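You operate a simulated robot arm through the tools that you are given. There is no shell and no other tool. Be economical: measure what you need, move in short steps, check, and stop when the job is done.

The job below is to be done with a simulated robot arm. You get a single attempt, and the scene is never put back.

TASK
Release the clamped panel and feed it slowly onto the rollers.
Fine: clamp up and feed mode Slow before Feed 1; wait till the pusher is home; then feed mode Off; leave other panels and controls.

Only the result counts: the job must be done as asked and must still hold three seconds after the hand-in. Knocking over, shifting, dropping, spilling or breaking anything else fails it.

THE ROBOT
A 7-joint arm with a fingered hand on a trunk, on a base that drives. Base frame: it is fixed to the floor where the robot stands at the start and does not move with it; the origin is under the middle of the robot, x ahead of it, y to its left, z up. Lengths are in m, angles in rad, forces in N, time in s.
With the tool pointing down near the work surface it reaches from about 0.1 to 0.68 m from the robot's upright axis, wherever it stands. Its first joint turns from -2.007 to 2.007 rad. Places, roughly: bar lock lever [0.8, 0.3, 0.8]; blue feed reset key [0.8, -0.5, 0.8]; clamp lever [0.8, 0, 0.8]; clamp pressure dial [0.8, -0.1, 0.8]; feed air lever [0.8, 0.1, 0.8]; feed mode dial [0.8, -0.3, 0.8]; feed one button [0.8, -0.4, 0.8]; feed two button [0.8, -0.8, 0.8]; foot pedal [0.7, -0.1, 0.1]; grey width knob [0.8, 0.4, 0.8]; roller lever [0.7, -0.6, 0.8]; stop plate lever [0.8, -1.9, 1]; tan-edged foam panel (36x30x5 cm) [3.4, 3.1, 0.2]; tan-edged quilted panel [3, 3.25, 0.5]. Payload 5 kg.
Tool frame: the origin (TCP) lies between the finger pads and is the grasp point; the fingertips stand 0.032 m ahead of it; z points along the fingers, y is the line along which they close. The gripper opens to 0.16 m. The gripper's body begins 0.089 m behind the TCP. The gripper is a hand of 4 fingers: y runs from the thumb to the fingers, the wrist lies at [0, 0, -0.267] in the tool frame.
Orientation is told as [roll, pitch, yaw] about the base's x, y, z axes, in that order, counted from this pose: with the fingers straight down and closing along the base's y, the tool's x points along the base's -x, its y along +y and its z along -z.

THE INTERFACE
- The arm moves only by the tool drive_tool. Its argument "commands" is a list of rows, each a list of 2 entries, a list of its own where there are three numbers: the shift along the base's x, y, z in mm, then the turn, a rotation vector about the base's x, y, z in rad. In form: [[[tx, ty, tz], [rx, ry, rz]], ...]. A call has 1 to 8 rows; each row shifts and turns the commanded pose from where the row before left it. Each row takes 0.2 s and may step no farther than 0.05 m and 0.15 rad from the row before; otherwise, the whole call is refused. A pose out of reach is approached as far as the arm can. The call stops where the force on the tool passes 90 N (or 10 N more than at its start, if that is more) or the arm is blocked; 0.2 s more then pass. In this call time passes only in rows, and 0.2 s behind the last. The reply holds the time, the measured pose of the TCP, the force on the tool along the base axes, the opening and the grip force, in the units named above and with some noise, with the torque about the TCP (base axes, N m) and any sound that the robot's microphone picked up.
- Cameras (640 x 400 px; columns grow to the right, rows downward): "scene" is now at [0.0237, 0.1909, 1.7418]; the picture's right is [-0.15, -0.99, 0.00], its down [-0.64, 0.10, -0.76] and it looks along [0.76, -0.11, -0.65] (base axes); focal length 253 px, centre (320, 200). "wrist" rides on the gripper at [0.08, -0.004, -0.114] in the tool frame; the picture's right is [0.05, 1.00, 0.00], its down [-0.82, 0.04, -0.58] and it looks along [-0.58, 0.03, 0.82] (tool axes); focal length 265 px, centre (320, 200). There is no depth. A picture from a camera that has moved, and an enlarged one, comes with that camera's place and axes in the base frame and with its lens.
- snapshot(camera): a new picture of that camera. It takes no simulated time.
- slide_trunk(by): slides the trunk up (or, below 0, down) by that many m; the arm and the scene camera ride with it, the base frame stays. It gives what a move gives, with no picture.
- drive_base(legs): drives the robot by 1 to 6 legs, each [ahead, turn to the left] in m and rad, along the robot's own axes; the way and the turn of a leg run together, so that a leg with both is an arc; at most 1.5 m and 3.142 rad a leg. The arm and the cameras ride along, it lands a little off, and it stops where it bumps. It gives what a move gives.
- curl_fingers(finger1, finger2, finger3, thumb_bend): sets how far each is bent, from 0 (flat) to 1 (curled in); at 0.3 the hand is open as for a grip, at 0.7 the pads meet at the TCP. One left out holds its place. A second passes; each finger stops where it meets its share of the squeeze, and holds until it gets a number again. It is the only way to open and close the hand. It gives what a move gives, with no picture; readings hold the bend of each and the force on the fingers (four entries, about 0 where the hand has none), thumb and palm.
- turn_head(pan, tilt): turns the head with the scene camera to pan (to the left, within 2.705 rad either way) and tilt (down, from -0.506 to 1.204), counted from straight ahead of the robot. It gives what a move gives.
- inspect(camera, box): a new picture of the part [left, top, right, bottom] of that camera's present view, enlarged. It takes no simulated time.
- close_job(): hands the job in; it is judged then, once.

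Work in short steps. Places have to be worked out from the pictures, the camera data and where the tool is seen: move nearer, look again, correct. Check each grasp and each placing, and mend what went wrong. You have 120 turns and 78 pictures in all, those below and enlarged ones among them. Open the gripper and draw the arm clear of the work before you hand the job in, unless the task says otherwise; then end with one line.

The tools are called after ">>>" as name(argument=value, ...) on one line, values as JSON. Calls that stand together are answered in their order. drive_tool: Moves the arm, as the interface text tells. Its arguments: {"type":"object","properties":{"commands":{"type":"array","items":{"type":"array"}}},"required":["commands"]} The other tools are called the same way: slide_trunk (by) slides the trunk up or down; curl_fingers (finger1, finger2, finger3, thumb_bend) moves the fingers one by one; drive_base (legs) drives the base; turn_head (pan, tilt) turns the head that bears the scene camera; snapshot (camera) takes a picture; inspect (camera, box) takes an enlarged picture of a part of a camera's view; close_job () hands the job in.

At the start:

```text
time: 0.0
ee_pos: [0.6828, -0.2756, 1.2057]
tcp_rot: [0.001, 0.0, 0.0]
contact_force: [0.1, -0.6, -0.9]
moment: [0.02, -0.02, 0.03]
grip_width: 0.1599
grip_force: 0.0
shape: jaw
bend: [0.3, 0.3, 0.3, 0.3]
finger forces: [0.1, 0.0, 0.0, 0.0, 0.0, 0.1]
trunk travel left (down, up): [-0.575, 0.415]
robot x, y, heading: [0.0022, -0.0019, 0.003]
head pan, tilt: [-0.148, 0.702]
```

scene: 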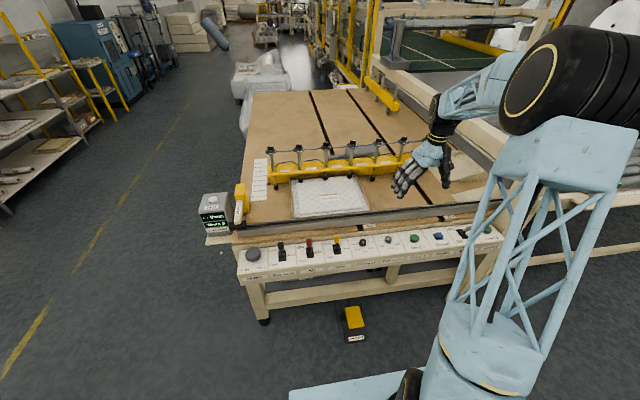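
wrist: 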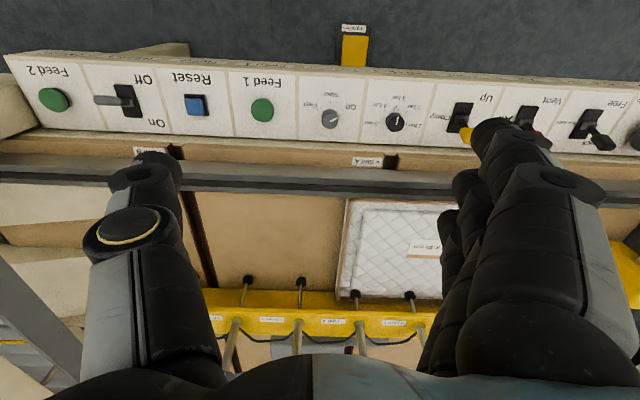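

I start by looking closely at the control strip and the display.

>>> inspect(camera="scene", box=[190, 180, 510, 350])

>>> inspect(camera="wrist", box=[220, 60, 640, 200])

>>> inspect(camera="scene", box=[190, 130, 350, 250])

```text
2.00 times, centred on (350, 265) of scene
camera zoom: at [0.0237, 0.1909, 1.7418], right [-0.15, -0.99, 0.0], down [-0.64, 0.1, -0.76], along [0.76, -0.11, -0.65], focal length 505 px, centre (260, 70)
```

zoom: 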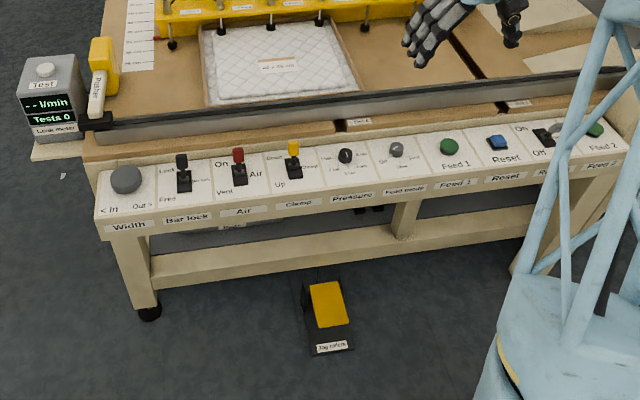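

```text
1.52 times, centred on (430, 130) of wrist
camera zoom: at [0.6027, -0.2795, 1.3203], right [-0.05, 1.0, 0.0], down [0.82, 0.04, 0.58], along [0.58, 0.03, -0.82], focal length 404 px, centre (152, 307)
```

zoom: 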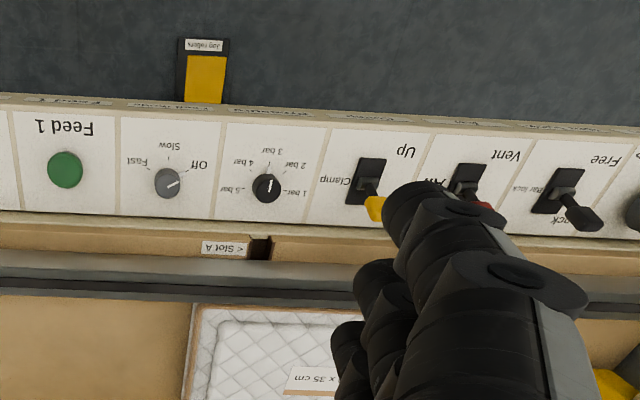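

```text
3.33 times, centred on (270, 190) of scene
camera zoom: at [0.0237, 0.1909, 1.7418], right [-0.15, -0.99, 0.0], down [-0.64, 0.1, -0.76], along [0.76, -0.11, -0.65], focal length 842 px, centre (487, 233)
```

zoom: 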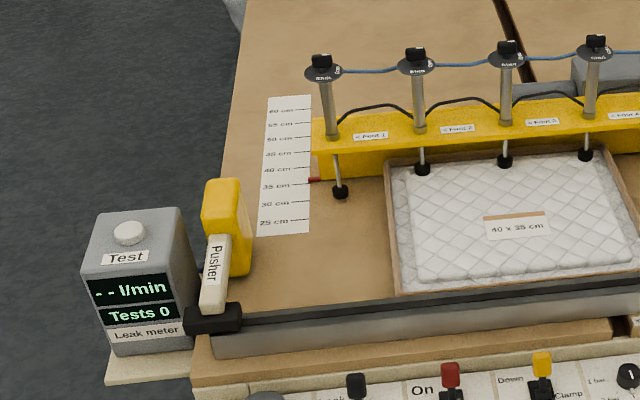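

The clamp lever stands at Down (far), Air is On. I zoom on the dial and roller lever to see their states, and the rest of the table.

>>> inspect(camera="wrist", box=[240, 80, 480, 160])

>>> inspect(camera="wrist", box=[0, 50, 240, 150])

>>> inspect(camera="scene", box=[300, 215, 510, 290])

```text
2.67 times, centred on (360, 120) of wrist
camera zoom: at [0.6027, -0.2795, 1.3203], right [-0.05, 1.0, 0.0], down [0.82, 0.04, 0.58], along [0.58, 0.03, -0.82], focal length 708 px, centre (213, 413)
```

zoom: 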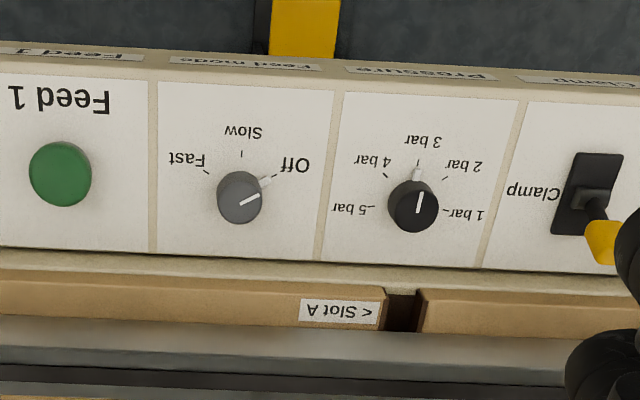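

```text
2.67 times, centred on (120, 100) of wrist
camera zoom: at [0.6027, -0.2795, 1.3203], right [-0.05, 1.0, 0.0], down [0.82, 0.04, 0.58], along [0.58, 0.03, -0.82], focal length 708 px, centre (853, 467)
```

zoom: 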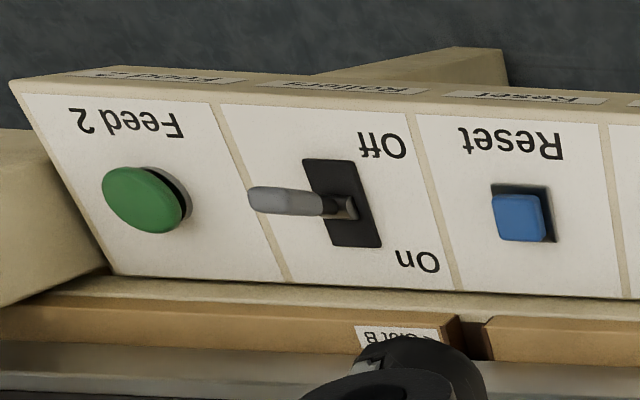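

```text
3.05 times, centred on (405, 252) of scene
camera zoom: at [0.0237, 0.1909, 1.7418], right [-0.15, -0.99, 0.0], down [-0.64, 0.1, -0.76], along [0.76, -0.11, -0.65], focal length 770 px, centre (61, 40)
```

zoom: 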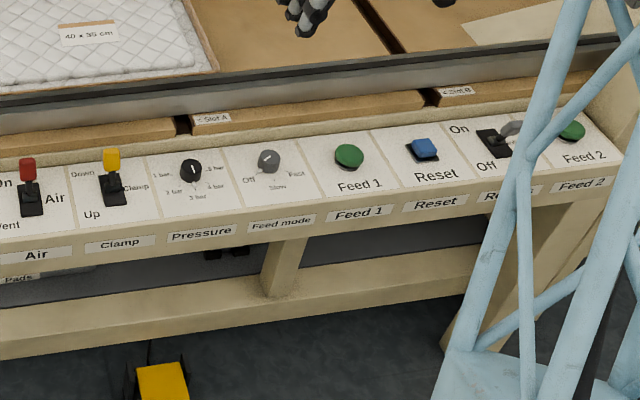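

Clamp lever tip I judge near (0.79, 0.007, 0.845), strip face z≈0.793. I narrow the hand and move above the lever.

>>> curl_fingers(finger1=0.5, finger2=0.5, finger3=0.5, thumb_bend=0.5)

>>> drive_tool(commands=[[[12.7, 35.4, -31], [0, 0, 0]], [[12.7, 35.4, -31], [0, 0, 0]], [[12.7, 35.4, -31], [0, 0, 0]], [[12.7, 35.4, -31], [0, 0, 0]], [[12.7, 35.4, -31], [0, 0, 0]], [[12.7, 35.4, -31], [0, 0, 0]], [[12.7, 35.4, -31], [0, 0, 0]], [[12.7, 35.4, -31], [0, 0, 0]]])

>>> snapshot(camera="wrist")

>>> snapshot(camera="scene")

```text
time: 1.0
ee_pos: [0.6823, -0.275, 1.2047]
tcp_rot: [0.0, 0.0, 0.0]
contact_force: [0.3, 0.3, 0.4]
moment: [0.02, 0.01, -0.01]
grip_width: 0.0921
grip_force: 0.0
shape: fingers
bend: [0.5, 0.5, 0.5, 0.5]
finger forces: [0.0, 0.0, 0.0, 0.0, 0.0, 0.1]
trunk travel left (down, up): [-0.575, 0.415]
robot x, y, heading: [0.0019, -0.0025, 0.002]
head pan, tilt: [-0.148, 0.702]
```

```text
time: 2.8
ee_pos: [0.7846, 0.0063, 0.9564]
tcp_rot: [-0.001, 0.0, 0.0]
contact_force: [-0.6, -0.1, -0.2]
moment: [0.0, -0.01, -0.03]
grip_width: 0.0919
grip_force: 0.1
shape: fingers
bend: [0.5, 0.5, 0.5, 0.5]
finger forces: [0.0, 0.0, 0.1, 0.0, 0.1, 0.1]
trunk travel left (down, up): [-0.575, 0.415]
robot x, y, heading: [-0.0035, 0.0014, -0.002]
head pan, tilt: [-0.148, 0.702]
```

```text
69 pictures are left
camera wrist: at [0.7045, 0.003, 1.0704], right [-0.05, 1.0, 0.0], down [0.82, 0.04, 0.58], along [0.58, 0.03, -0.82], focal length 265 px, centre (320, 200)
```

wrist: 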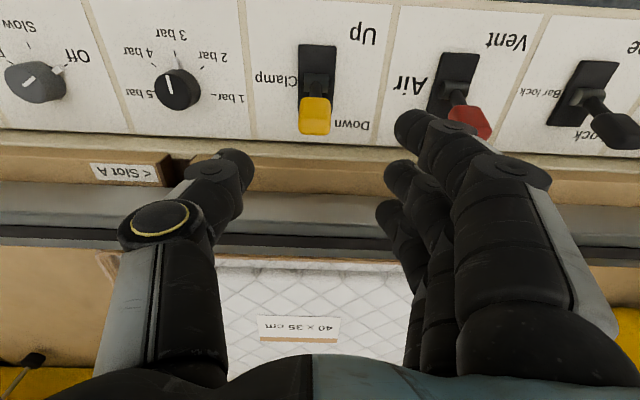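

```text
68 pictures are left
camera scene: at [0.0246, 0.1919, 1.7417], right [-0.15, -0.99, 0.0], down [-0.64, 0.09, -0.76], along [0.75, -0.11, -0.65], focal length 253 px, centre (320, 200)
```

scene: 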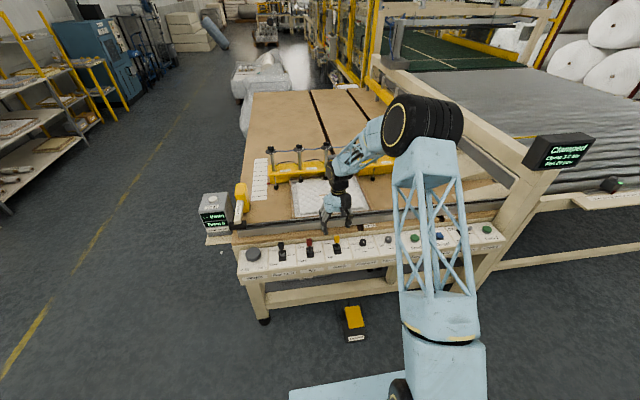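

Hand is above the lever, cap seen at about (0.776, 0.002). I descend around it and read the display meanwhile.

>>> inspect(camera="scene", box=[510, 120, 610, 180])

>>> drive_tool(commands=[[[-3, -3, -30], [0, 0, 0]], [[-3, -1, -30], [0, 0, 0]], [[-2, 0, -25], [0, 0, 0]], [[0, 0, -23], [0, 0, 0]]])

>>> snapshot(camera="wrist")

```text
6.40 times, centred on (560, 150) of scene
camera zoom: at [0.0246, 0.1919, 1.7417], right [-0.15, -0.99, 0.0], down [-0.64, 0.09, -0.76], along [0.75, -0.11, -0.65], focal length 1617 px, centre (-1216, 520)
```

zoom: 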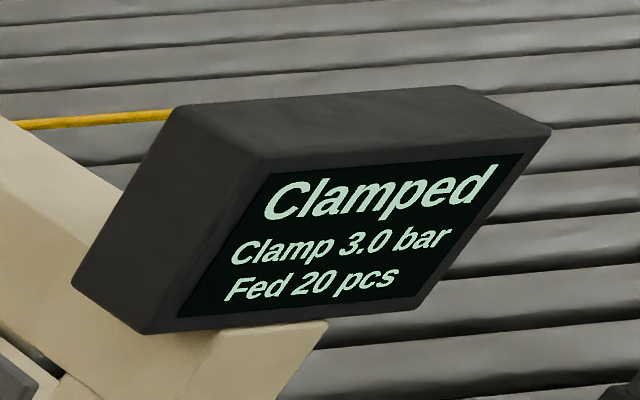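

```text
time: 3.8
ee_pos: [0.7771, 0.0037, 0.852]
tcp_rot: [0.0, 0.0, 0.001]
contact_force: [-0.5, 0.7, -0.2]
moment: [-0.02, -0.01, 0.02]
grip_width: 0.0921
grip_force: 0.0
shape: fingers
bend: [0.5, 0.5, 0.5, 0.5]
finger forces: [0.1, 0.0, 0.1, 0.0, 0.1, 0.0]
trunk travel left (down, up): [-0.575, 0.415]
robot x, y, heading: [-0.0026, 0.0008, -0.002]
head pan, tilt: [-0.148, 0.702]
```

```text
66 pictures are left
camera wrist: at [0.6965, -0.0004, 0.9647], right [-0.05, 1.0, 0.0], down [0.82, 0.04, 0.58], along [0.58, 0.03, -0.82], focal length 265 px, centre (320, 200)
```

wrist: 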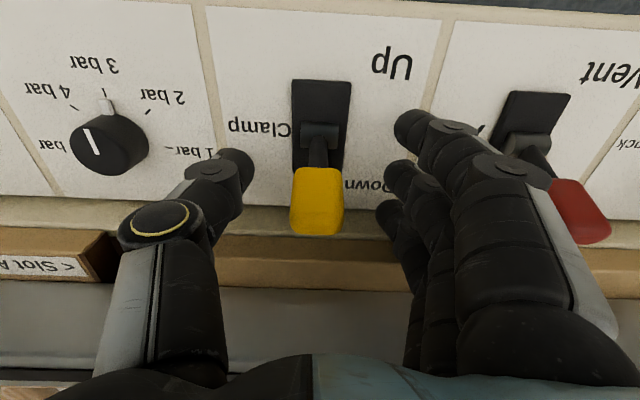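

The cap lies right between the fingers. I lower a touch and close on it.

>>> drive_tool(commands=[[[3, -1, -9], [0, 0, 0]]])

>>> curl_fingers(finger1=0.7, finger2=0.7, finger3=0.7, thumb_bend=0.7)

>>> snapshot(camera="wrist")

```text
time: 4.2
ee_pos: [0.7792, 0.0027, 0.8401]
tcp_rot: [0.0, 0.0, 0.002]
contact_force: [-0.9, -0.2, 0.1]
moment: [-0.01, -0.03, 0.0]
grip_width: 0.0919
grip_force: 0.0
shape: fingers
bend: [0.5, 0.5, 0.5, 0.5]
finger forces: [0.0, 0.0, 0.1, 0.0, 0.0, 0.1]
trunk travel left (down, up): [-0.575, 0.415]
robot x, y, heading: [0.0002, 0.0023, 0.002]
head pan, tilt: [-0.148, 0.702]
```

```text
time: 5.2
ee_pos: [0.7786, 0.0025, 0.8407]
tcp_rot: [0.001, 0.001, -0.001]
contact_force: [0.5, -3.5, -2.3]
moment: [0.02, 0.02, -0.03]
grip_width: 0.0255
grip_force: 2.5
shape: fingers
bend: [0.7, 0.7, 0.7, 0.69]
finger forces: [0.0, 0.1, 0.0, 0.1, 3.6, 0.0]
trunk travel left (down, up): [-0.575, 0.415]
robot x, y, heading: [0.0005, -0.0031, -0.0]
head pan, tilt: [-0.148, 0.702]
```

```text
65 pictures are left
camera wrist: at [0.6989, -0.0016, 0.9547], right [-0.05, 1.0, 0.0], down [0.82, 0.04, 0.58], along [0.58, 0.03, -0.82], focal length 265 px, centre (320, 200)
```

wrist: 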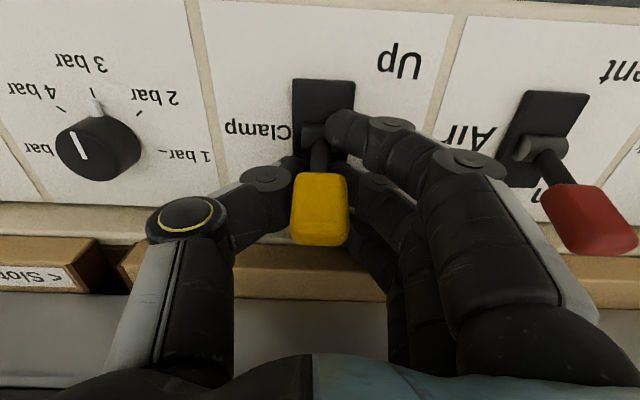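

Only the thumb touches; I squeeze a bit harder.

>>> curl_fingers(finger1=0.85, finger2=0.85, finger3=0.85, thumb_bend=0.75)

>>> drive_tool(commands=[[[-12, 0, 3], [0, 0, 0]], [[-12, 0, 2], [0, 0, 0]], [[-12, 0, 0], [0, 0, 0]]])

>>> snapshot(camera="wrist")

```text
time: 6.2
ee_pos: [0.7783, 0.0037, 0.8407]
tcp_rot: [0.001, 0.001, 0.0]
contact_force: [-11.4, 1.6, -8.9]
moment: [0.2, 0.2, -0.14]
grip_width: 0.0216
grip_force: 12.3
shape: fingers
bend: [0.73, 0.74, 0.85, 0.7]
finger forces: [12.6, 0.1, 0.1, 0.0, 12.9, 0.0]
trunk travel left (down, up): [-0.575, 0.415]
robot x, y, heading: [0.0001, -0.0012, -0.002]
head pan, tilt: [-0.148, 0.702]
```

```text
time: 7.0
ee_pos: [0.7659, 0.0004, 0.8477]
tcp_rot: [0.003, -0.032, -0.001]
contact_force: [26.7, 0.5, -34.9]
moment: [-0.13, -1.37, 0.18]
grip_width: 0.0177
grip_force: 39.5
shape: fingers
bend: [0.74, 0.73, 0.85, 0.7]
finger forces: [20.4, 44.5, 0.0, 0.1, 14.4, 0.1]
trunk travel left (down, up): [-0.575, 0.415]
robot x, y, heading: [-0.0007, -0.0033, 0.001]
head pan, tilt: [-0.148, 0.702]
stopped in row 3: the force on the tool passed its limit (the readings are from after the stop); the commanded pose is now the measured one
```

```text
64 pictures are left
camera wrist: at [0.6825, -0.0031, 0.96], right [-0.05, 1.0, 0.0], down [0.8, 0.04, 0.6], along [0.6, 0.03, -0.8], focal length 265 px, centre (320, 200)
```

wrist: 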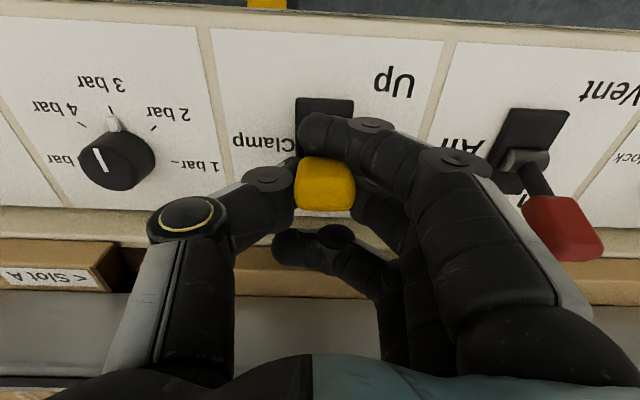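

The lever came about upright; the pinch then fought its arc. I free the front fingers and will pull with the curled rear finger, which stands behind the lever.

>>> curl_fingers(finger1=0.3, finger2=0.3, finger3=0.8, thumb_bend=0.5)

>>> snapshot(camera="wrist")

```text
time: 8.0
ee_pos: [0.7624, 0.0001, 0.8511]
tcp_rot: [0.003, -0.029, -0.002]
contact_force: [0.3, -0.1, -0.4]
moment: [0.02, -0.01, -0.01]
grip_width: 0.1301
grip_force: 0.0
shape: fingers
bend: [0.3, 0.3, 0.8, 0.5]
finger forces: [0.1, 0.0, 0.1, 0.0, 0.1, 0.2]
trunk travel left (down, up): [-0.575, 0.415]
robot x, y, heading: [0.0008, -0.0012, 0.004]
head pan, tilt: [-0.148, 0.702]
```

```text
63 pictures are left
camera wrist: at [0.6789, -0.0027, 0.9631], right [-0.05, 1.0, 0.0], down [0.8, 0.04, 0.6], along [0.6, 0.03, -0.8], focal length 265 px, centre (320, 200)
```

wrist: 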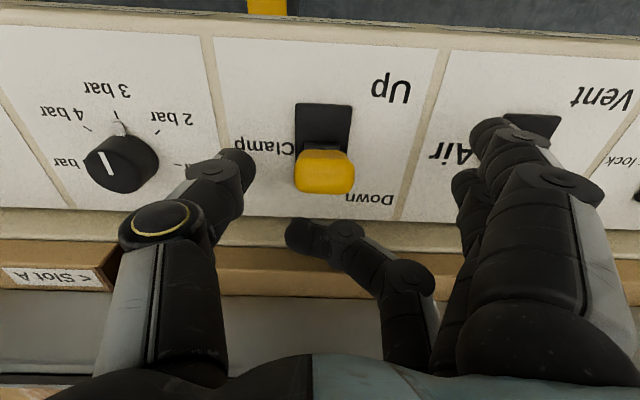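

The lever is upright with the rear finger straight behind it. I tuck the front fingers clear of the air lever and pull toward the robot.

>>> curl_fingers(finger1=0.45, finger2=0.45)

>>> drive_tool(commands=[[[-15, 0, -6], [0, 0.015, 0]], [[-15, 0, -2], [0, 0.015, 0]], [[-15, 0, 0], [0, 0, 0]], [[-12, 0, 0], [0, 0, 0]], [[-10, 0, -2], [0, 0, 0]]])

>>> snapshot(camera="wrist")

```text
time: 9.0
ee_pos: [0.7621, 0.0001, 0.851]
tcp_rot: [0.002, -0.03, 0.0]
contact_force: [-0.3, 0.1, -0.2]
moment: [-0.02, -0.04, 0.02]
grip_width: 0.1011
grip_force: 0.1
shape: fingers
bend: [0.45, 0.45, 0.8, 0.5]
finger forces: [0.0, 0.0, 0.0, 0.0, 0.1, 0.0]
trunk travel left (down, up): [-0.575, 0.415]
robot x, y, heading: [0.0019, -0.0036, 0.007]
head pan, tilt: [-0.148, 0.702]
```

```text
time: 9.9
ee_pos: [0.7317, -0.003, 0.8506]
tcp_rot: [0.003, -0.037, -0.005]
contact_force: [31.2, -3.8, -10.8]
moment: [0.06, -0.02, 0.02]
grip_width: 0.1011
grip_force: 15.4
shape: fingers
bend: [0.45, 0.45, 0.77, 0.5]
finger forces: [0.1, 0.1, 31.0, 0.1, 0.0, 0.0]
trunk travel left (down, up): [-0.575, 0.415]
robot x, y, heading: [0.002, -0.0002, 0.001]
head pan, tilt: [-0.148, 0.702]
stopped in row 4: the force on the tool passed its limit (the readings are from after the stop); the commanded pose is now the measured one
```

```text
62 pictures are left
camera wrist: at [0.647, -0.0061, 0.9613], right [-0.05, 1.0, 0.0], down [0.79, 0.04, 0.61], along [0.61, 0.03, -0.79], focal length 265 px, centre (320, 200)
```

wrist: 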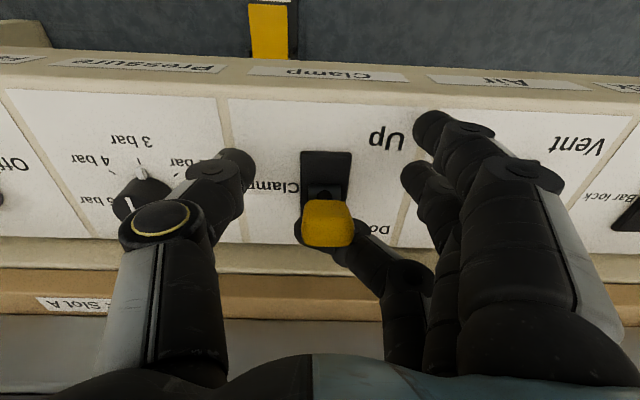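

The lever is just past upright and resisted when moved fast. I continue in smaller, slower steps.

>>> drive_tool(commands=[[[-5, 0, 0], [0, 0, 0]], [[-5, 0, 0], [0, 0, 0]], [[-5, 0, 0], [0, 0, 0]], [[-5, 0, 0], [0, 0, 0]], [[-5, 0, 0], [0, 0, 0]], [[-5, 0, 0], [0, 0, 0]], [[-5, 0, 0], [0, 0, 0]], [[-5, 0, 0], [0, 0, 0]]])

>>> snapshot(camera="wrist")

>>> snapshot(camera="scene")

```text
time: 10.6
ee_pos: [0.7294, -0.0009, 0.855]
tcp_rot: [0.006, -0.059, -0.007]
contact_force: [24.7, -0.2, -1.0]
moment: [0.07, -0.19, 0.16]
grip_width: 0.1011
grip_force: 11.5
shape: fingers
bend: [0.45, 0.45, 0.79, 0.5]
finger forces: [0.1, 0.1, 23.1, 0.0, 0.0, 0.1]
trunk travel left (down, up): [-0.575, 0.415]
robot x, y, heading: [0.0034, -0.0012, -0.001]
head pan, tilt: [-0.148, 0.702]
stopped in row 3: the force on the tool passed its limit (the readings are from after the stop); the commanded pose is now the measured one
```

```text
61 pictures are left
camera wrist: at [0.6428, -0.0048, 0.9649], right [-0.05, 1.0, 0.0], down [0.78, 0.03, 0.62], along [0.62, 0.03, -0.78], focal length 265 px, centre (320, 200)
```

wrist: 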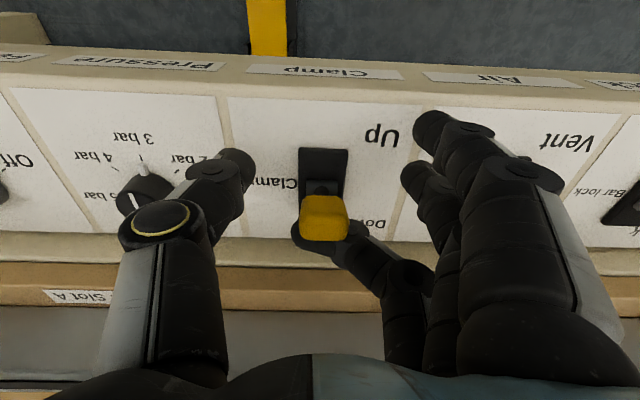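

```text
60 pictures are left
camera scene: at [0.0267, 0.1912, 1.7423], right [-0.15, -0.99, 0.0], down [-0.64, 0.1, -0.76], along [0.76, -0.11, -0.64], focal length 253 px, centre (320, 200)
```

scene: 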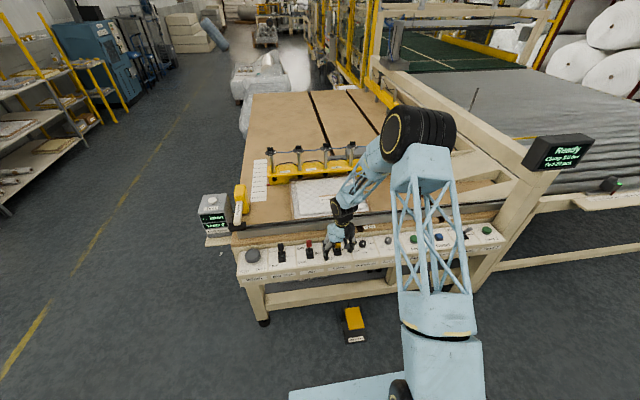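

The display now says "Ready". I verify lever and clamps by zooming.

>>> inspect(camera="scene", box=[510, 120, 610, 180])

>>> inspect(camera="scene", box=[250, 130, 410, 250])

```text
6.40 times, centred on (560, 150) of scene
camera zoom: at [0.0267, 0.1912, 1.7423], right [-0.15, -0.99, 0.0], down [-0.64, 0.1, -0.76], along [0.76, -0.11, -0.64], focal length 1617 px, centre (-1216, 520)
```

zoom: 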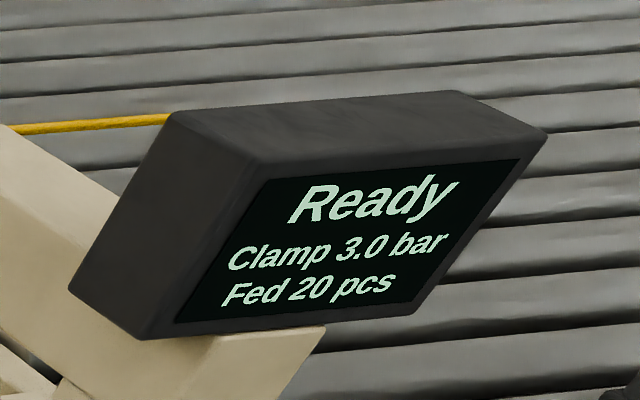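

```text
3.33 times, centred on (330, 190) of scene
camera zoom: at [0.0267, 0.1912, 1.7423], right [-0.15, -0.99, 0.0], down [-0.64, 0.1, -0.76], along [0.76, -0.11, -0.64], focal length 842 px, centre (287, 233)
```

zoom: 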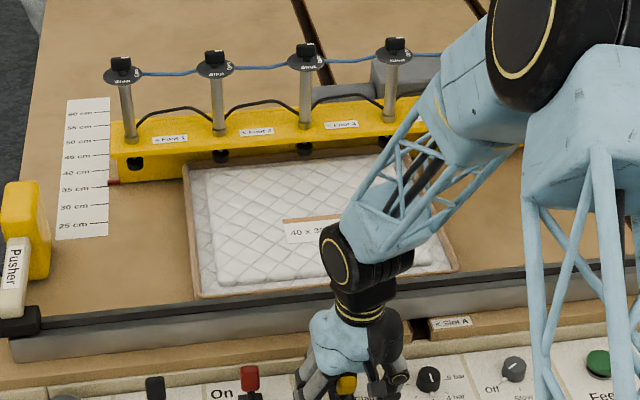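

Clamps are up and the machine is Ready. I open the fingers, back off the lever and rise, then move over the feed mode dial near (0.763, -0.247).

>>> curl_fingers(finger1=0.5, finger2=0.5, finger3=0.5, thumb_bend=0.5)

>>> drive_tool(commands=[[[0, 0, 40], [0, 0.03, 0]], [[0, 0, 40], [0, 0.03, 0]], [[0, -30, 30], [0, 0, 0]], [[8, -45, 0], [0, 0, 0]], [[8, -45, 0], [0, 0, 0]], [[8, -45, 0], [0, 0, 0]], [[5, -45, 0], [0, 0, 0]], [[5, -36, 0], [0, 0, 0]]])

>>> snapshot(camera="wrist")

```text
time: 11.6
ee_pos: [0.7299, -0.0022, 0.8537]
tcp_rot: [0.007, -0.05, -0.007]
contact_force: [37.7, -8.8, 9.1]
moment: [-0.02, -0.46, -0.04]
grip_width: 0.0913
grip_force: 19.8
shape: fingers
bend: [0.5, 0.5, 0.81, 0.5]
finger forces: [0.0, 0.0, 39.5, 0.1, 0.0, 0.1]
trunk travel left (down, up): [-0.575, 0.415]
robot x, y, heading: [0.0017, 0.0018, -0.004]
head pan, tilt: [-0.148, 0.702]
```

```text
time: 12.0
ee_pos: [0.7284, -0.0074, 0.8826]
tcp_rot: [0.003, -0.035, -0.014]
contact_force: [23.3, -5.4, 5.0]
moment: [-0.32, -1.13, -0.71]
grip_width: 0.091
grip_force: 12.2
shape: fingers
bend: [0.5, 0.5, 0.57, 0.5]
finger forces: [0.0, 0.0, 24.7, 0.0, 0.0, 0.1]
trunk travel left (down, up): [-0.575, 0.415]
robot x, y, heading: [0.0029, 0.0048, -0.004]
head pan, tilt: [-0.148, 0.702]
stopped in row 1: the force on the tool passed its limit (the readings are from after the stop); the commanded pose is now the measured one
```

```text
57 pictures are left
camera wrist: at [0.6437, -0.0109, 0.9935], right [-0.04, 1.0, 0.0], down [0.8, 0.03, 0.61], along [0.61, 0.02, -0.8], focal length 265 px, centre (320, 200)
```

wrist: 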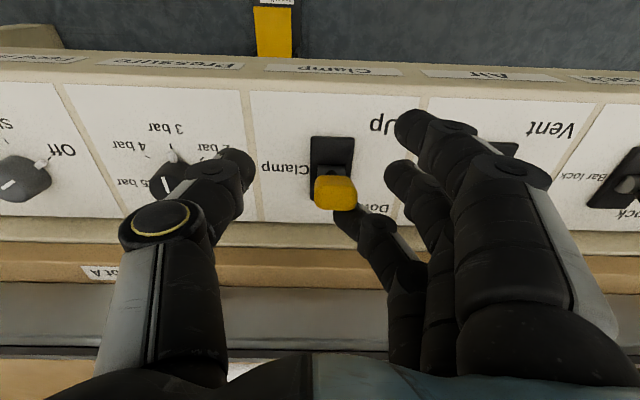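

The rear finger still presses the lever from behind; I move away (+x) a little first, then open.

>>> drive_tool(commands=[[[8, 2, 0], [0, 0, 0]], [[6, 0, 0], [0, 0.02, 0]]])

>>> curl_fingers(finger3=0.45)

>>> drive_tool(commands=[[[0, 0, 25], [0, 0.02, 0]], [[0, 0, 35], [0, 0, 0]], [[0, -30, 25], [0, 0, 0]], [[4, -45, 0], [0, 0, 0]], [[4, -45, 0], [0, 0, 0]], [[4, -45, 0], [0, 0, 0]], [[4, -45, 0], [0, 0, 0]], [[4, -30, 0], [0, 0, 0]]])

>>> snapshot(camera="wrist")

>>> snapshot(camera="scene")

```text
time: 12.6
ee_pos: [0.7378, -0.0054, 0.8772]
tcp_rot: [0.004, -0.001, -0.012]
contact_force: [0.6, -0.6, -0.1]
moment: [0.03, 0.03, 0.02]
grip_width: 0.0911
grip_force: 0.0
shape: fingers
bend: [0.5, 0.5, 0.5, 0.5]
finger forces: [0.1, 0.0, 0.0, 0.0, 0.0, 0.0]
trunk travel left (down, up): [-0.575, 0.415]
robot x, y, heading: [0.0042, 0.0048, -0.001]
head pan, tilt: [-0.148, 0.702]
```

```text
time: 13.6
ee_pos: [0.7381, -0.005, 0.8775]
tcp_rot: [0.002, -0.004, -0.015]
contact_force: [-0.2, -0.6, 0.6]
moment: [0.01, -0.01, -0.02]
grip_width: 0.0912
grip_force: 0.0
shape: fingers
bend: [0.5, 0.5, 0.45, 0.5]
finger forces: [0.1, 0.1, 0.0, 0.0, 0.1, 0.0]
trunk travel left (down, up): [-0.575, 0.415]
robot x, y, heading: [0.0046, -0.0007, -0.006]
head pan, tilt: [-0.148, 0.702]
```

```text
time: 15.4
ee_pos: [0.7638, -0.2497, 0.9596]
tcp_rot: [0.002, 0.015, -0.014]
contact_force: [0.6, -0.9, -0.2]
moment: [0.01, 0.03, 0.0]
grip_width: 0.0913
grip_force: 0.0
shape: fingers
bend: [0.5, 0.5, 0.45, 0.5]
finger forces: [0.0, 0.0, 0.1, 0.1, 0.0, 0.0]
trunk travel left (down, up): [-0.575, 0.415]
robot x, y, heading: [0.0031, 0.0021, -0.006]
head pan, tilt: [-0.148, 0.702]
```

```text
56 pictures are left
camera wrist: at [0.6852, -0.253, 1.0748], right [-0.04, 1.0, 0.0], down [0.83, 0.03, 0.56], along [0.56, 0.02, -0.83], focal length 265 px, centre (320, 200)
```

wrist: 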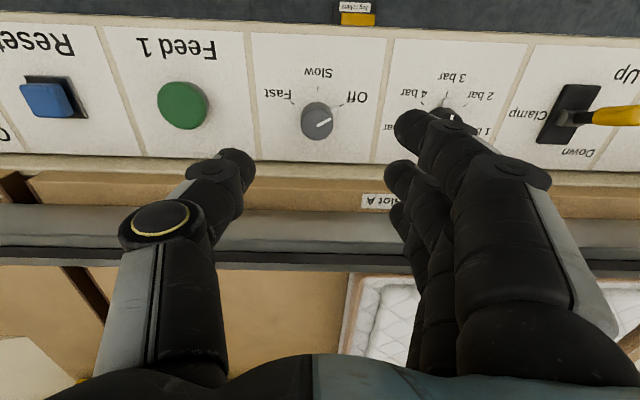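

```text
55 pictures are left
camera scene: at [0.028, 0.1899, 1.7419], right [-0.15, -0.99, 0.0], down [-0.64, 0.1, -0.76], along [0.75, -0.12, -0.65], focal length 253 px, centre (320, 200)
```

scene: 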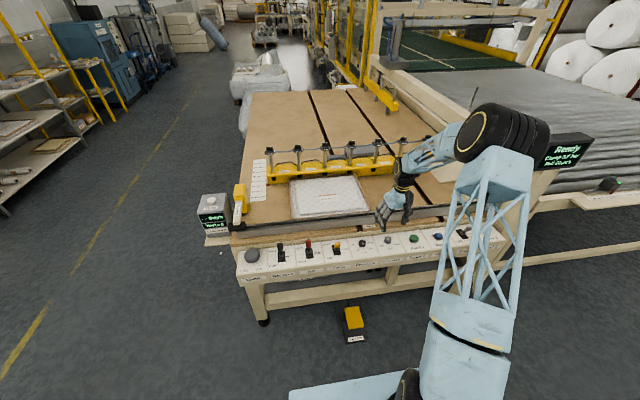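

The knob lies at about (0.766, -0.253), almost under the TCP, pointer at Off. I descend with the tips just above the strip face.

>>> drive_tool(commands=[[[2, -3, -40], [0, -0.015, 0.014]], [[0, 0, -35], [0, 0, 0]], [[0, 0, -25], [0, 0, 0]], [[0, 0, -18], [0, 0, 0]]])

>>> snapshot(camera="wrist")

```text
time: 16.4
ee_pos: [0.7625, -0.2483, 0.8432]
tcp_rot: [0.003, 0.0, -0.002]
contact_force: [0.0, -0.1, -0.3]
moment: [0.02, 0.0, -0.01]
grip_width: 0.0916
grip_force: 0.0
shape: fingers
bend: [0.5, 0.5, 0.45, 0.5]
finger forces: [0.1, 0.1, 0.0, 0.0, 0.0, 0.0]
trunk travel left (down, up): [-0.575, 0.415]
robot x, y, heading: [0.0031, 0.0017, -0.005]
head pan, tilt: [-0.148, 0.702]
```

```text
54 pictures are left
camera wrist: at [0.6825, -0.2531, 0.9586], right [-0.05, 1.0, 0.0], down [0.82, 0.04, 0.58], along [0.58, 0.03, -0.82], focal length 265 px, centre (320, 200)
```

wrist: 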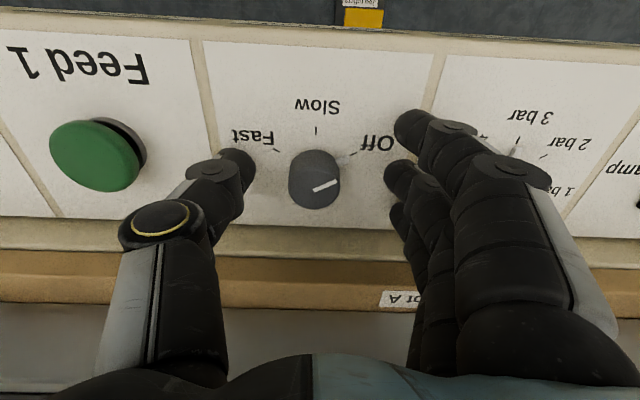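

Knob top centre at about (0.766, -0.251). I centre, lower slightly, and close on it.

>>> drive_tool(commands=[[[3, -2, -9], [0, 0, 0]]])

>>> curl_fingers(finger1=0.68, finger2=0.68, finger3=0.68, thumb_bend=0.68)

>>> snapshot(camera="wrist")

```text
time: 16.8
ee_pos: [0.7648, -0.2501, 0.8413]
tcp_rot: [-0.001, -0.004, -0.001]
contact_force: [-7.5, 2.2, 30.6]
moment: [-0.77, 0.5, -0.27]
grip_width: 0.0916
grip_force: 15.0
shape: fingers
bend: [0.5, 0.5, 0.45, 0.5]
finger forces: [4.6, 2.9, 0.1, 0.0, 22.8, 0.0]
trunk travel left (down, up): [-0.575, 0.415]
robot x, y, heading: [0.0076, -0.0003, -0.007]
head pan, tilt: [-0.148, 0.702]
```

```text
time: 17.8
ee_pos: [0.7646, -0.2518, 0.8378]
tcp_rot: [0.002, 0.0, 0.001]
contact_force: [2.5, -8.1, 17.0]
moment: [-0.69, -0.11, 0.05]
grip_width: 0.0361
grip_force: 14.9
shape: fingers
bend: [0.68, 0.65, 0.68, 0.66]
finger forces: [0.1, 4.8, 0.1, 0.1, 25.2, 0.1]
trunk travel left (down, up): [-0.575, 0.415]
robot x, y, heading: [0.0073, -0.0008, -0.008]
head pan, tilt: [-0.148, 0.702]
```

```text
53 pictures are left
camera wrist: at [0.6842, -0.255, 0.9515], right [-0.05, 1.0, 0.0], down [0.82, 0.04, 0.58], along [0.58, 0.03, -0.82], focal length 265 px, centre (320, 200)
```

wrist: 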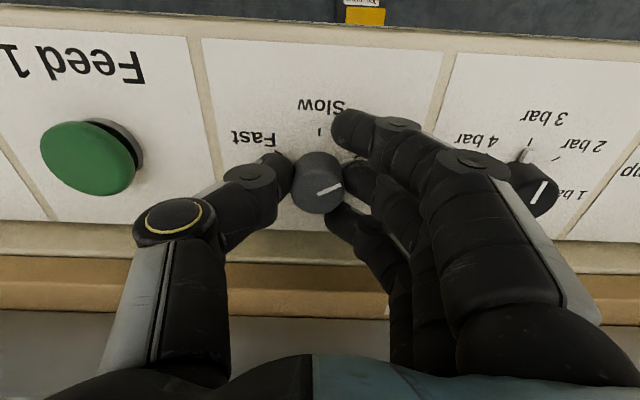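

Thumb and middle finger straddle the knob, but tips press on the face. I rise 4 mm and squeeze.

>>> drive_tool(commands=[[[0, 0, 5], [0, 0, 0]]])

>>> curl_fingers(finger1=0.72, finger2=0.85, finger3=0.72, thumb_bend=0.8)

>>> drive_tool(commands=[[[0, 0, 0], [0, 0, 0.1]], [[0, 0, 0], [0, 0, 0.1]], [[0, 0, 0], [0, 0, 0.1]]])

>>> snapshot(camera="wrist")

```text
time: 18.2
ee_pos: [0.7632, -0.2491, 0.839]
tcp_rot: [0.005, 0.003, 0.001]
contact_force: [2.1, -5.9, -4.6]
moment: [-0.13, -0.08, 0.01]
grip_width: 0.0373
grip_force: 5.6
shape: fingers
bend: [0.68, 0.65, 0.68, 0.65]
finger forces: [0.0, 2.9, 0.0, 0.1, 8.5, 0.0]
trunk travel left (down, up): [-0.575, 0.415]
robot x, y, heading: [0.0014, -0.0017, -0.002]
head pan, tilt: [-0.148, 0.702]
```

```text
time: 19.2
ee_pos: [0.7637, -0.2518, 0.8397]
tcp_rot: [0.004, 0.002, -0.001]
contact_force: [-7.9, -10.4, -15.5]
moment: [-0.12, 0.27, -0.08]
grip_width: 0.0295
grip_force: 15.0
shape: fingers
bend: [0.72, 0.65, 0.72, 0.66]
finger forces: [0.0, 9.0, 0.4, 0.1, 20.2, 0.1]
trunk travel left (down, up): [-0.575, 0.415]
robot x, y, heading: [0.0022, -0.0032, 0.001]
head pan, tilt: [-0.148, 0.702]
```

```text
time: 20.0
ee_pos: [0.7637, -0.2539, 0.8408]
tcp_rot: [0.004, 0.002, 0.3]
contact_force: [-8.5, -19.6, -15.4]
moment: [-0.28, 0.27, -0.12]
grip_width: 0.0297
grip_force: 16.3
shape: fingers
bend: [0.72, 0.65, 0.72, 0.66]
finger forces: [0.0, 8.2, 0.2, 0.0, 24.2, 0.0]
trunk travel left (down, up): [-0.575, 0.415]
robot x, y, heading: [0.0035, 0.0002, -0.003]
head pan, tilt: [-0.148, 0.702]
```

```text
52 pictures are left
camera wrist: at [0.6889, -0.2803, 0.9544], right [-0.34, 0.94, 0.0], down [0.77, 0.28, 0.58], along [0.54, 0.2, -0.82], focal length 265 px, centre (320, 200)
```

wrist: 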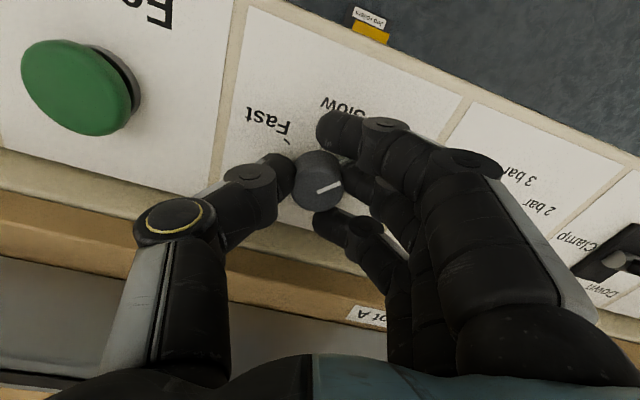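

The knob turns with the hand. I continue turning in small steps.

>>> drive_tool(commands=[[[0, 1, 0], [0, 0, 0.1]], [[0, 1, 0], [0, 0, 0.1]], [[0, 0, 0], [0, 0, 0.1]], [[0, 0, 0], [0, 0, 0.1]], [[0, 0, 0], [0, 0, 0.1]]])

>>> snapshot(camera="wrist")

>>> inspect(camera="scene", box=[340, 200, 450, 270])

```text
time: 21.2
ee_pos: [0.7648, -0.2512, 0.8407]
tcp_rot: [0.001, 0.001, 0.801]
contact_force: [3.5, -30.8, -2.9]
moment: [-0.68, -0.01, -0.15]
grip_width: 0.0315
grip_force: 20.5
shape: fingers
bend: [0.72, 0.66, 0.72, 0.65]
finger forces: [0.0, 8.6, 0.1, 0.1, 31.7, 0.0]
trunk travel left (down, up): [-0.575, 0.415]
robot x, y, heading: [0.0006, 0.004, -0.006]
head pan, tilt: [-0.148, 0.702]
```

```text
51 pictures are left
camera wrist: at [0.7121, -0.3122, 0.9545], right [-0.75, 0.66, 0.0], down [0.54, 0.61, 0.58], along [0.38, 0.44, -0.82], focal length 265 px, centre (320, 200)
```

wrist: 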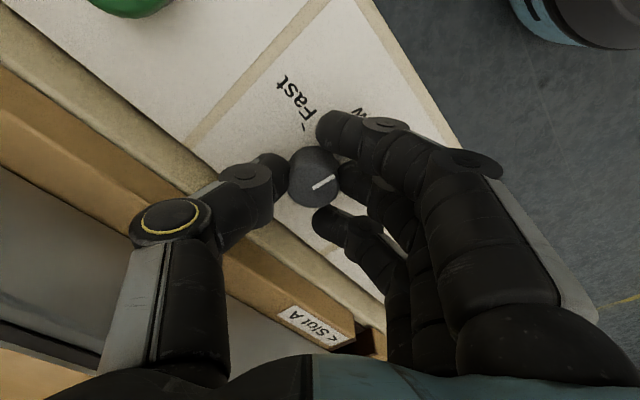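

```text
5.71 times, centred on (395, 235) of scene
camera zoom: at [0.0287, 0.1876, 1.7423], right [-0.15, -0.99, 0.0], down [-0.64, 0.1, -0.76], along [0.75, -0.11, -0.65], focal length 1444 px, centre (-109, 0)
```

zoom: 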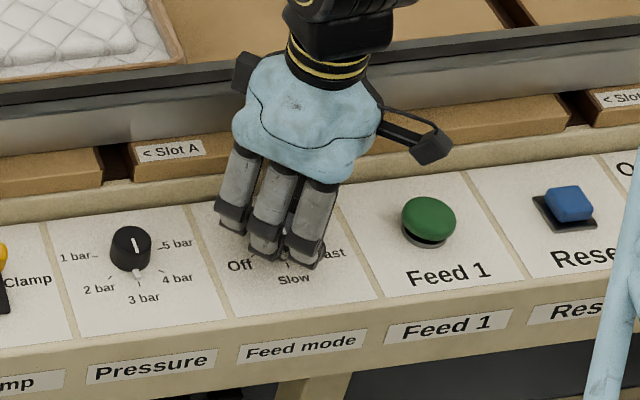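

About 0.8 rad done; Slow should lie near 1.05 rad from Off. I continue.

>>> drive_tool(commands=[[[0, 0, 0], [0, 0, 0.1]], [[0, 0, 0], [0, 0, 0.1]], [[0, 0, 0], [0, 0, 0.06]]])

>>> inspect(camera="wrist", box=[220, 60, 420, 240])

>>> inspect(camera="scene", box=[340, 200, 450, 270])

```text
time: 22.0
ee_pos: [0.7683, -0.2423, 0.8398]
tcp_rot: [0.0, -0.005, 1.068]
contact_force: [27.8, -1.5, 3.2]
moment: [-0.04, -0.72, 0.35]
grip_width: 0.0329
grip_force: 19.5
shape: fingers
bend: [0.72, 0.68, 0.72, 0.65]
finger forces: [0.0, 5.3, 0.0, 0.0, 33.9, 0.0]
trunk travel left (down, up): [-0.575, 0.415]
robot x, y, heading: [0.0023, -0.0021, -0.002]
head pan, tilt: [-0.148, 0.702]
```

```text
2.22 times, centred on (320, 150) of wrist
camera zoom: at [0.7328, -0.3143, 0.954], right [-0.9, 0.44, 0.0], down [0.35, 0.73, 0.58], along [0.25, 0.52, -0.81], focal length 590 px, centre (320, 311)
```

zoom: 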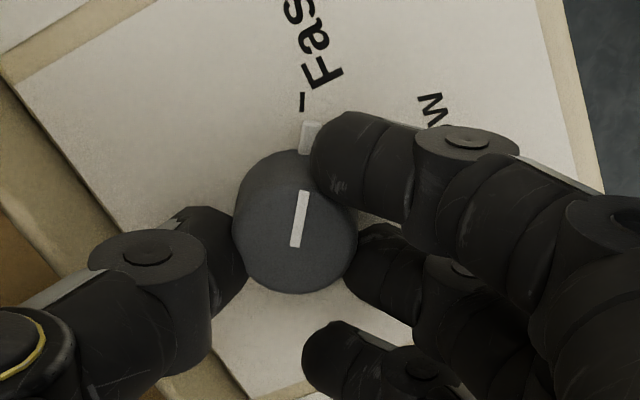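

```text
5.71 times, centred on (395, 235) of scene
camera zoom: at [0.0297, 0.1904, 1.7419], right [-0.15, -0.99, 0.0], down [-0.64, 0.1, -0.76], along [0.75, -0.11, -0.65], focal length 1444 px, centre (-109, 0)
```

zoom: 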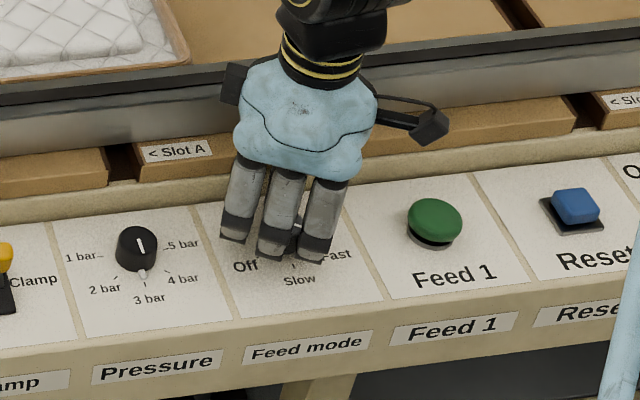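

The knob overshot: it sprang to Fast. I release, recentre over it and regrip to bring it back one notch.

>>> curl_fingers(finger1=0.5, finger2=0.5, finger3=0.5, thumb_bend=0.5)

>>> snapshot(camera="wrist")

```text
time: 23.0
ee_pos: [0.7611, -0.2469, 0.8408]
tcp_rot: [0.001, 0.002, 1.06]
contact_force: [-5.0, 4.4, 18.8]
moment: [-0.25, -0.64, 0.09]
grip_width: 0.0828
grip_force: 9.6
shape: fingers
bend: [0.5, 0.5, 0.5, 0.53]
finger forces: [0.0, 0.1, 0.0, 0.0, 19.3, 0.1]
trunk travel left (down, up): [-0.575, 0.415]
robot x, y, heading: [0.0068, 0.0022, -0.007]
head pan, tilt: [-0.148, 0.702]
```

```text
47 pictures are left
camera wrist: at [0.7269, -0.3194, 0.9554], right [-0.9, 0.44, 0.0], down [0.36, 0.73, 0.58], along [0.25, 0.52, -0.82], focal length 265 px, centre (320, 200)
```

wrist: 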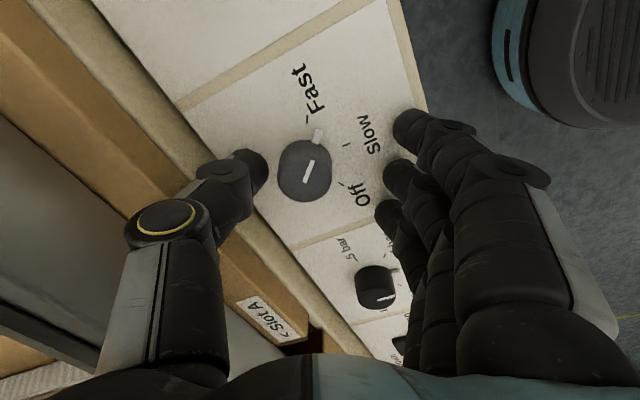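

Pointer is clearly at Fast, knob centre about (0.766, -0.255). I lift a bit off the face, centre, and grip.

>>> drive_tool(commands=[[[2, -3, 5], [0, 0, 0]], [[3, -5, 0], [0, 0, 0]]])

>>> curl_fingers(finger1=0.66, finger2=0.8, finger3=0.66, thumb_bend=0.75)

>>> drive_tool(commands=[[[0, 0, 0], [0, 0, -0.1]], [[0, 0, 0], [0, 0, -0.1]], [[0, 0, 0], [0, 0, -0.1]]])

>>> inspect(camera="wrist", box=[220, 60, 420, 240])

```text
time: 23.6
ee_pos: [0.7673, -0.2573, 0.8442]
tcp_rot: [0.003, 0.001, 1.059]
contact_force: [-12.7, 3.7, -1.0]
moment: [0.0, 0.0, -0.09]
grip_width: 0.0822
grip_force: 6.9
shape: fingers
bend: [0.5, 0.5, 0.5, 0.52]
finger forces: [0.0, 0.0, 0.0, 0.1, 12.7, 0.1]
trunk travel left (down, up): [-0.575, 0.415]
robot x, y, heading: [0.0014, -0.0028, -0.004]
head pan, tilt: [-0.148, 0.702]
```

```text
time: 24.6
ee_pos: [0.7697, -0.2571, 0.8447]
tcp_rot: [0.001, 0.002, 1.061]
contact_force: [9.0, -5.0, -2.4]
moment: [-0.11, -0.19, -0.04]
grip_width: 0.0356
grip_force: 12.7
shape: fingers
bend: [0.66, 0.63, 0.66, 0.68]
finger forces: [0.0, 7.4, 0.0, 0.0, 18.3, 0.0]
trunk travel left (down, up): [-0.575, 0.415]
robot x, y, heading: [0.0041, 0.0016, -0.004]
head pan, tilt: [-0.148, 0.702]
```

```text
time: 25.4
ee_pos: [0.7683, -0.2577, 0.8445]
tcp_rot: [0.004, 0.002, 0.761]
contact_force: [4.8, -5.4, -1.0]
moment: [-0.03, -0.07, -0.02]
grip_width: 0.0354
grip_force: 12.3
shape: fingers
bend: [0.66, 0.63, 0.66, 0.68]
finger forces: [0.1, 9.7, 0.0, 0.1, 16.7, 0.0]
trunk travel left (down, up): [-0.575, 0.415]
robot x, y, heading: [0.0018, -0.0002, -0.004]
head pan, tilt: [-0.148, 0.702]
```

```text
2.22 times, centred on (320, 150) of wrist
camera zoom: at [0.7135, -0.3155, 0.9593], right [-0.72, 0.69, 0.0], down [0.56, 0.59, 0.58], along [0.4, 0.42, -0.82], focal length 590 px, centre (320, 311)
```

zoom: 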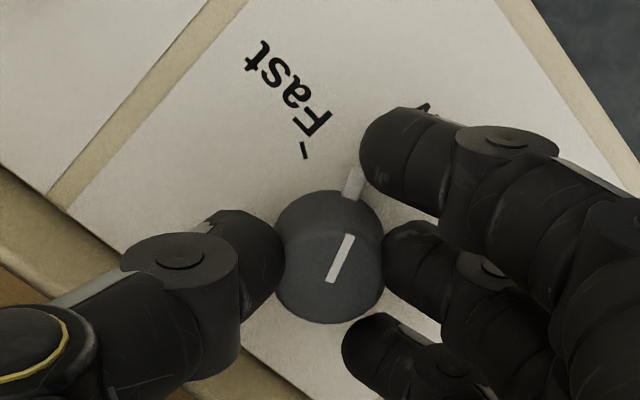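

It follows well now: pointer has left Fast. I turn on in small steps.

>>> drive_tool(commands=[[[0, 0, 0], [0, 0, -0.1]], [[0, 0, 0], [0, 0, -0.1]], [[0, 0, 0], [0, 0, -0.1]], [[0, 0, 0], [0, 0, -0.1]], [[0, 0, 0], [0, 0, -0.1]], [[0, 0, 0], [0, 0, -0.1]]])

>>> inspect(camera="wrist", box=[220, 60, 420, 240])

```text
time: 26.8
ee_pos: [0.7663, -0.2548, 0.8453]
tcp_rot: [0.004, 0.003, 0.16]
contact_force: [-15.6, -5.7, -3.8]
moment: [-0.01, 0.39, 0.1]
grip_width: 0.0348
grip_force: 13.1
shape: fingers
bend: [0.66, 0.63, 0.66, 0.68]
finger forces: [0.0, 12.0, 0.0, 0.0, 14.5, 0.0]
trunk travel left (down, up): [-0.575, 0.415]
robot x, y, heading: [0.0054, 0.0011, -0.005]
head pan, tilt: [-0.148, 0.702]
```

```text
2.22 times, centred on (320, 150) of wrist
camera zoom: at [0.6889, -0.2733, 0.9594], right [-0.21, 0.98, 0.0], down [0.8, 0.17, 0.57], along [0.56, 0.12, -0.82], focal length 590 px, centre (320, 311)
```

zoom: 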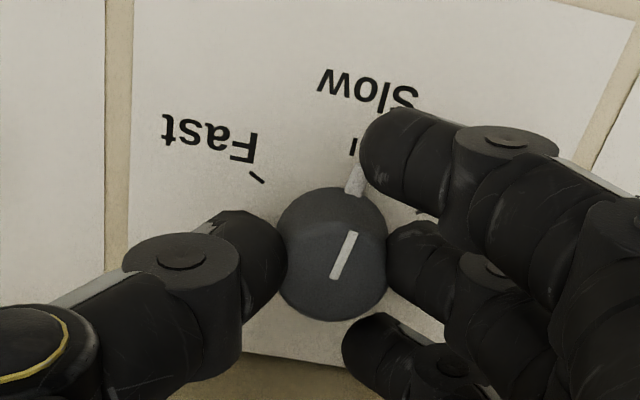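

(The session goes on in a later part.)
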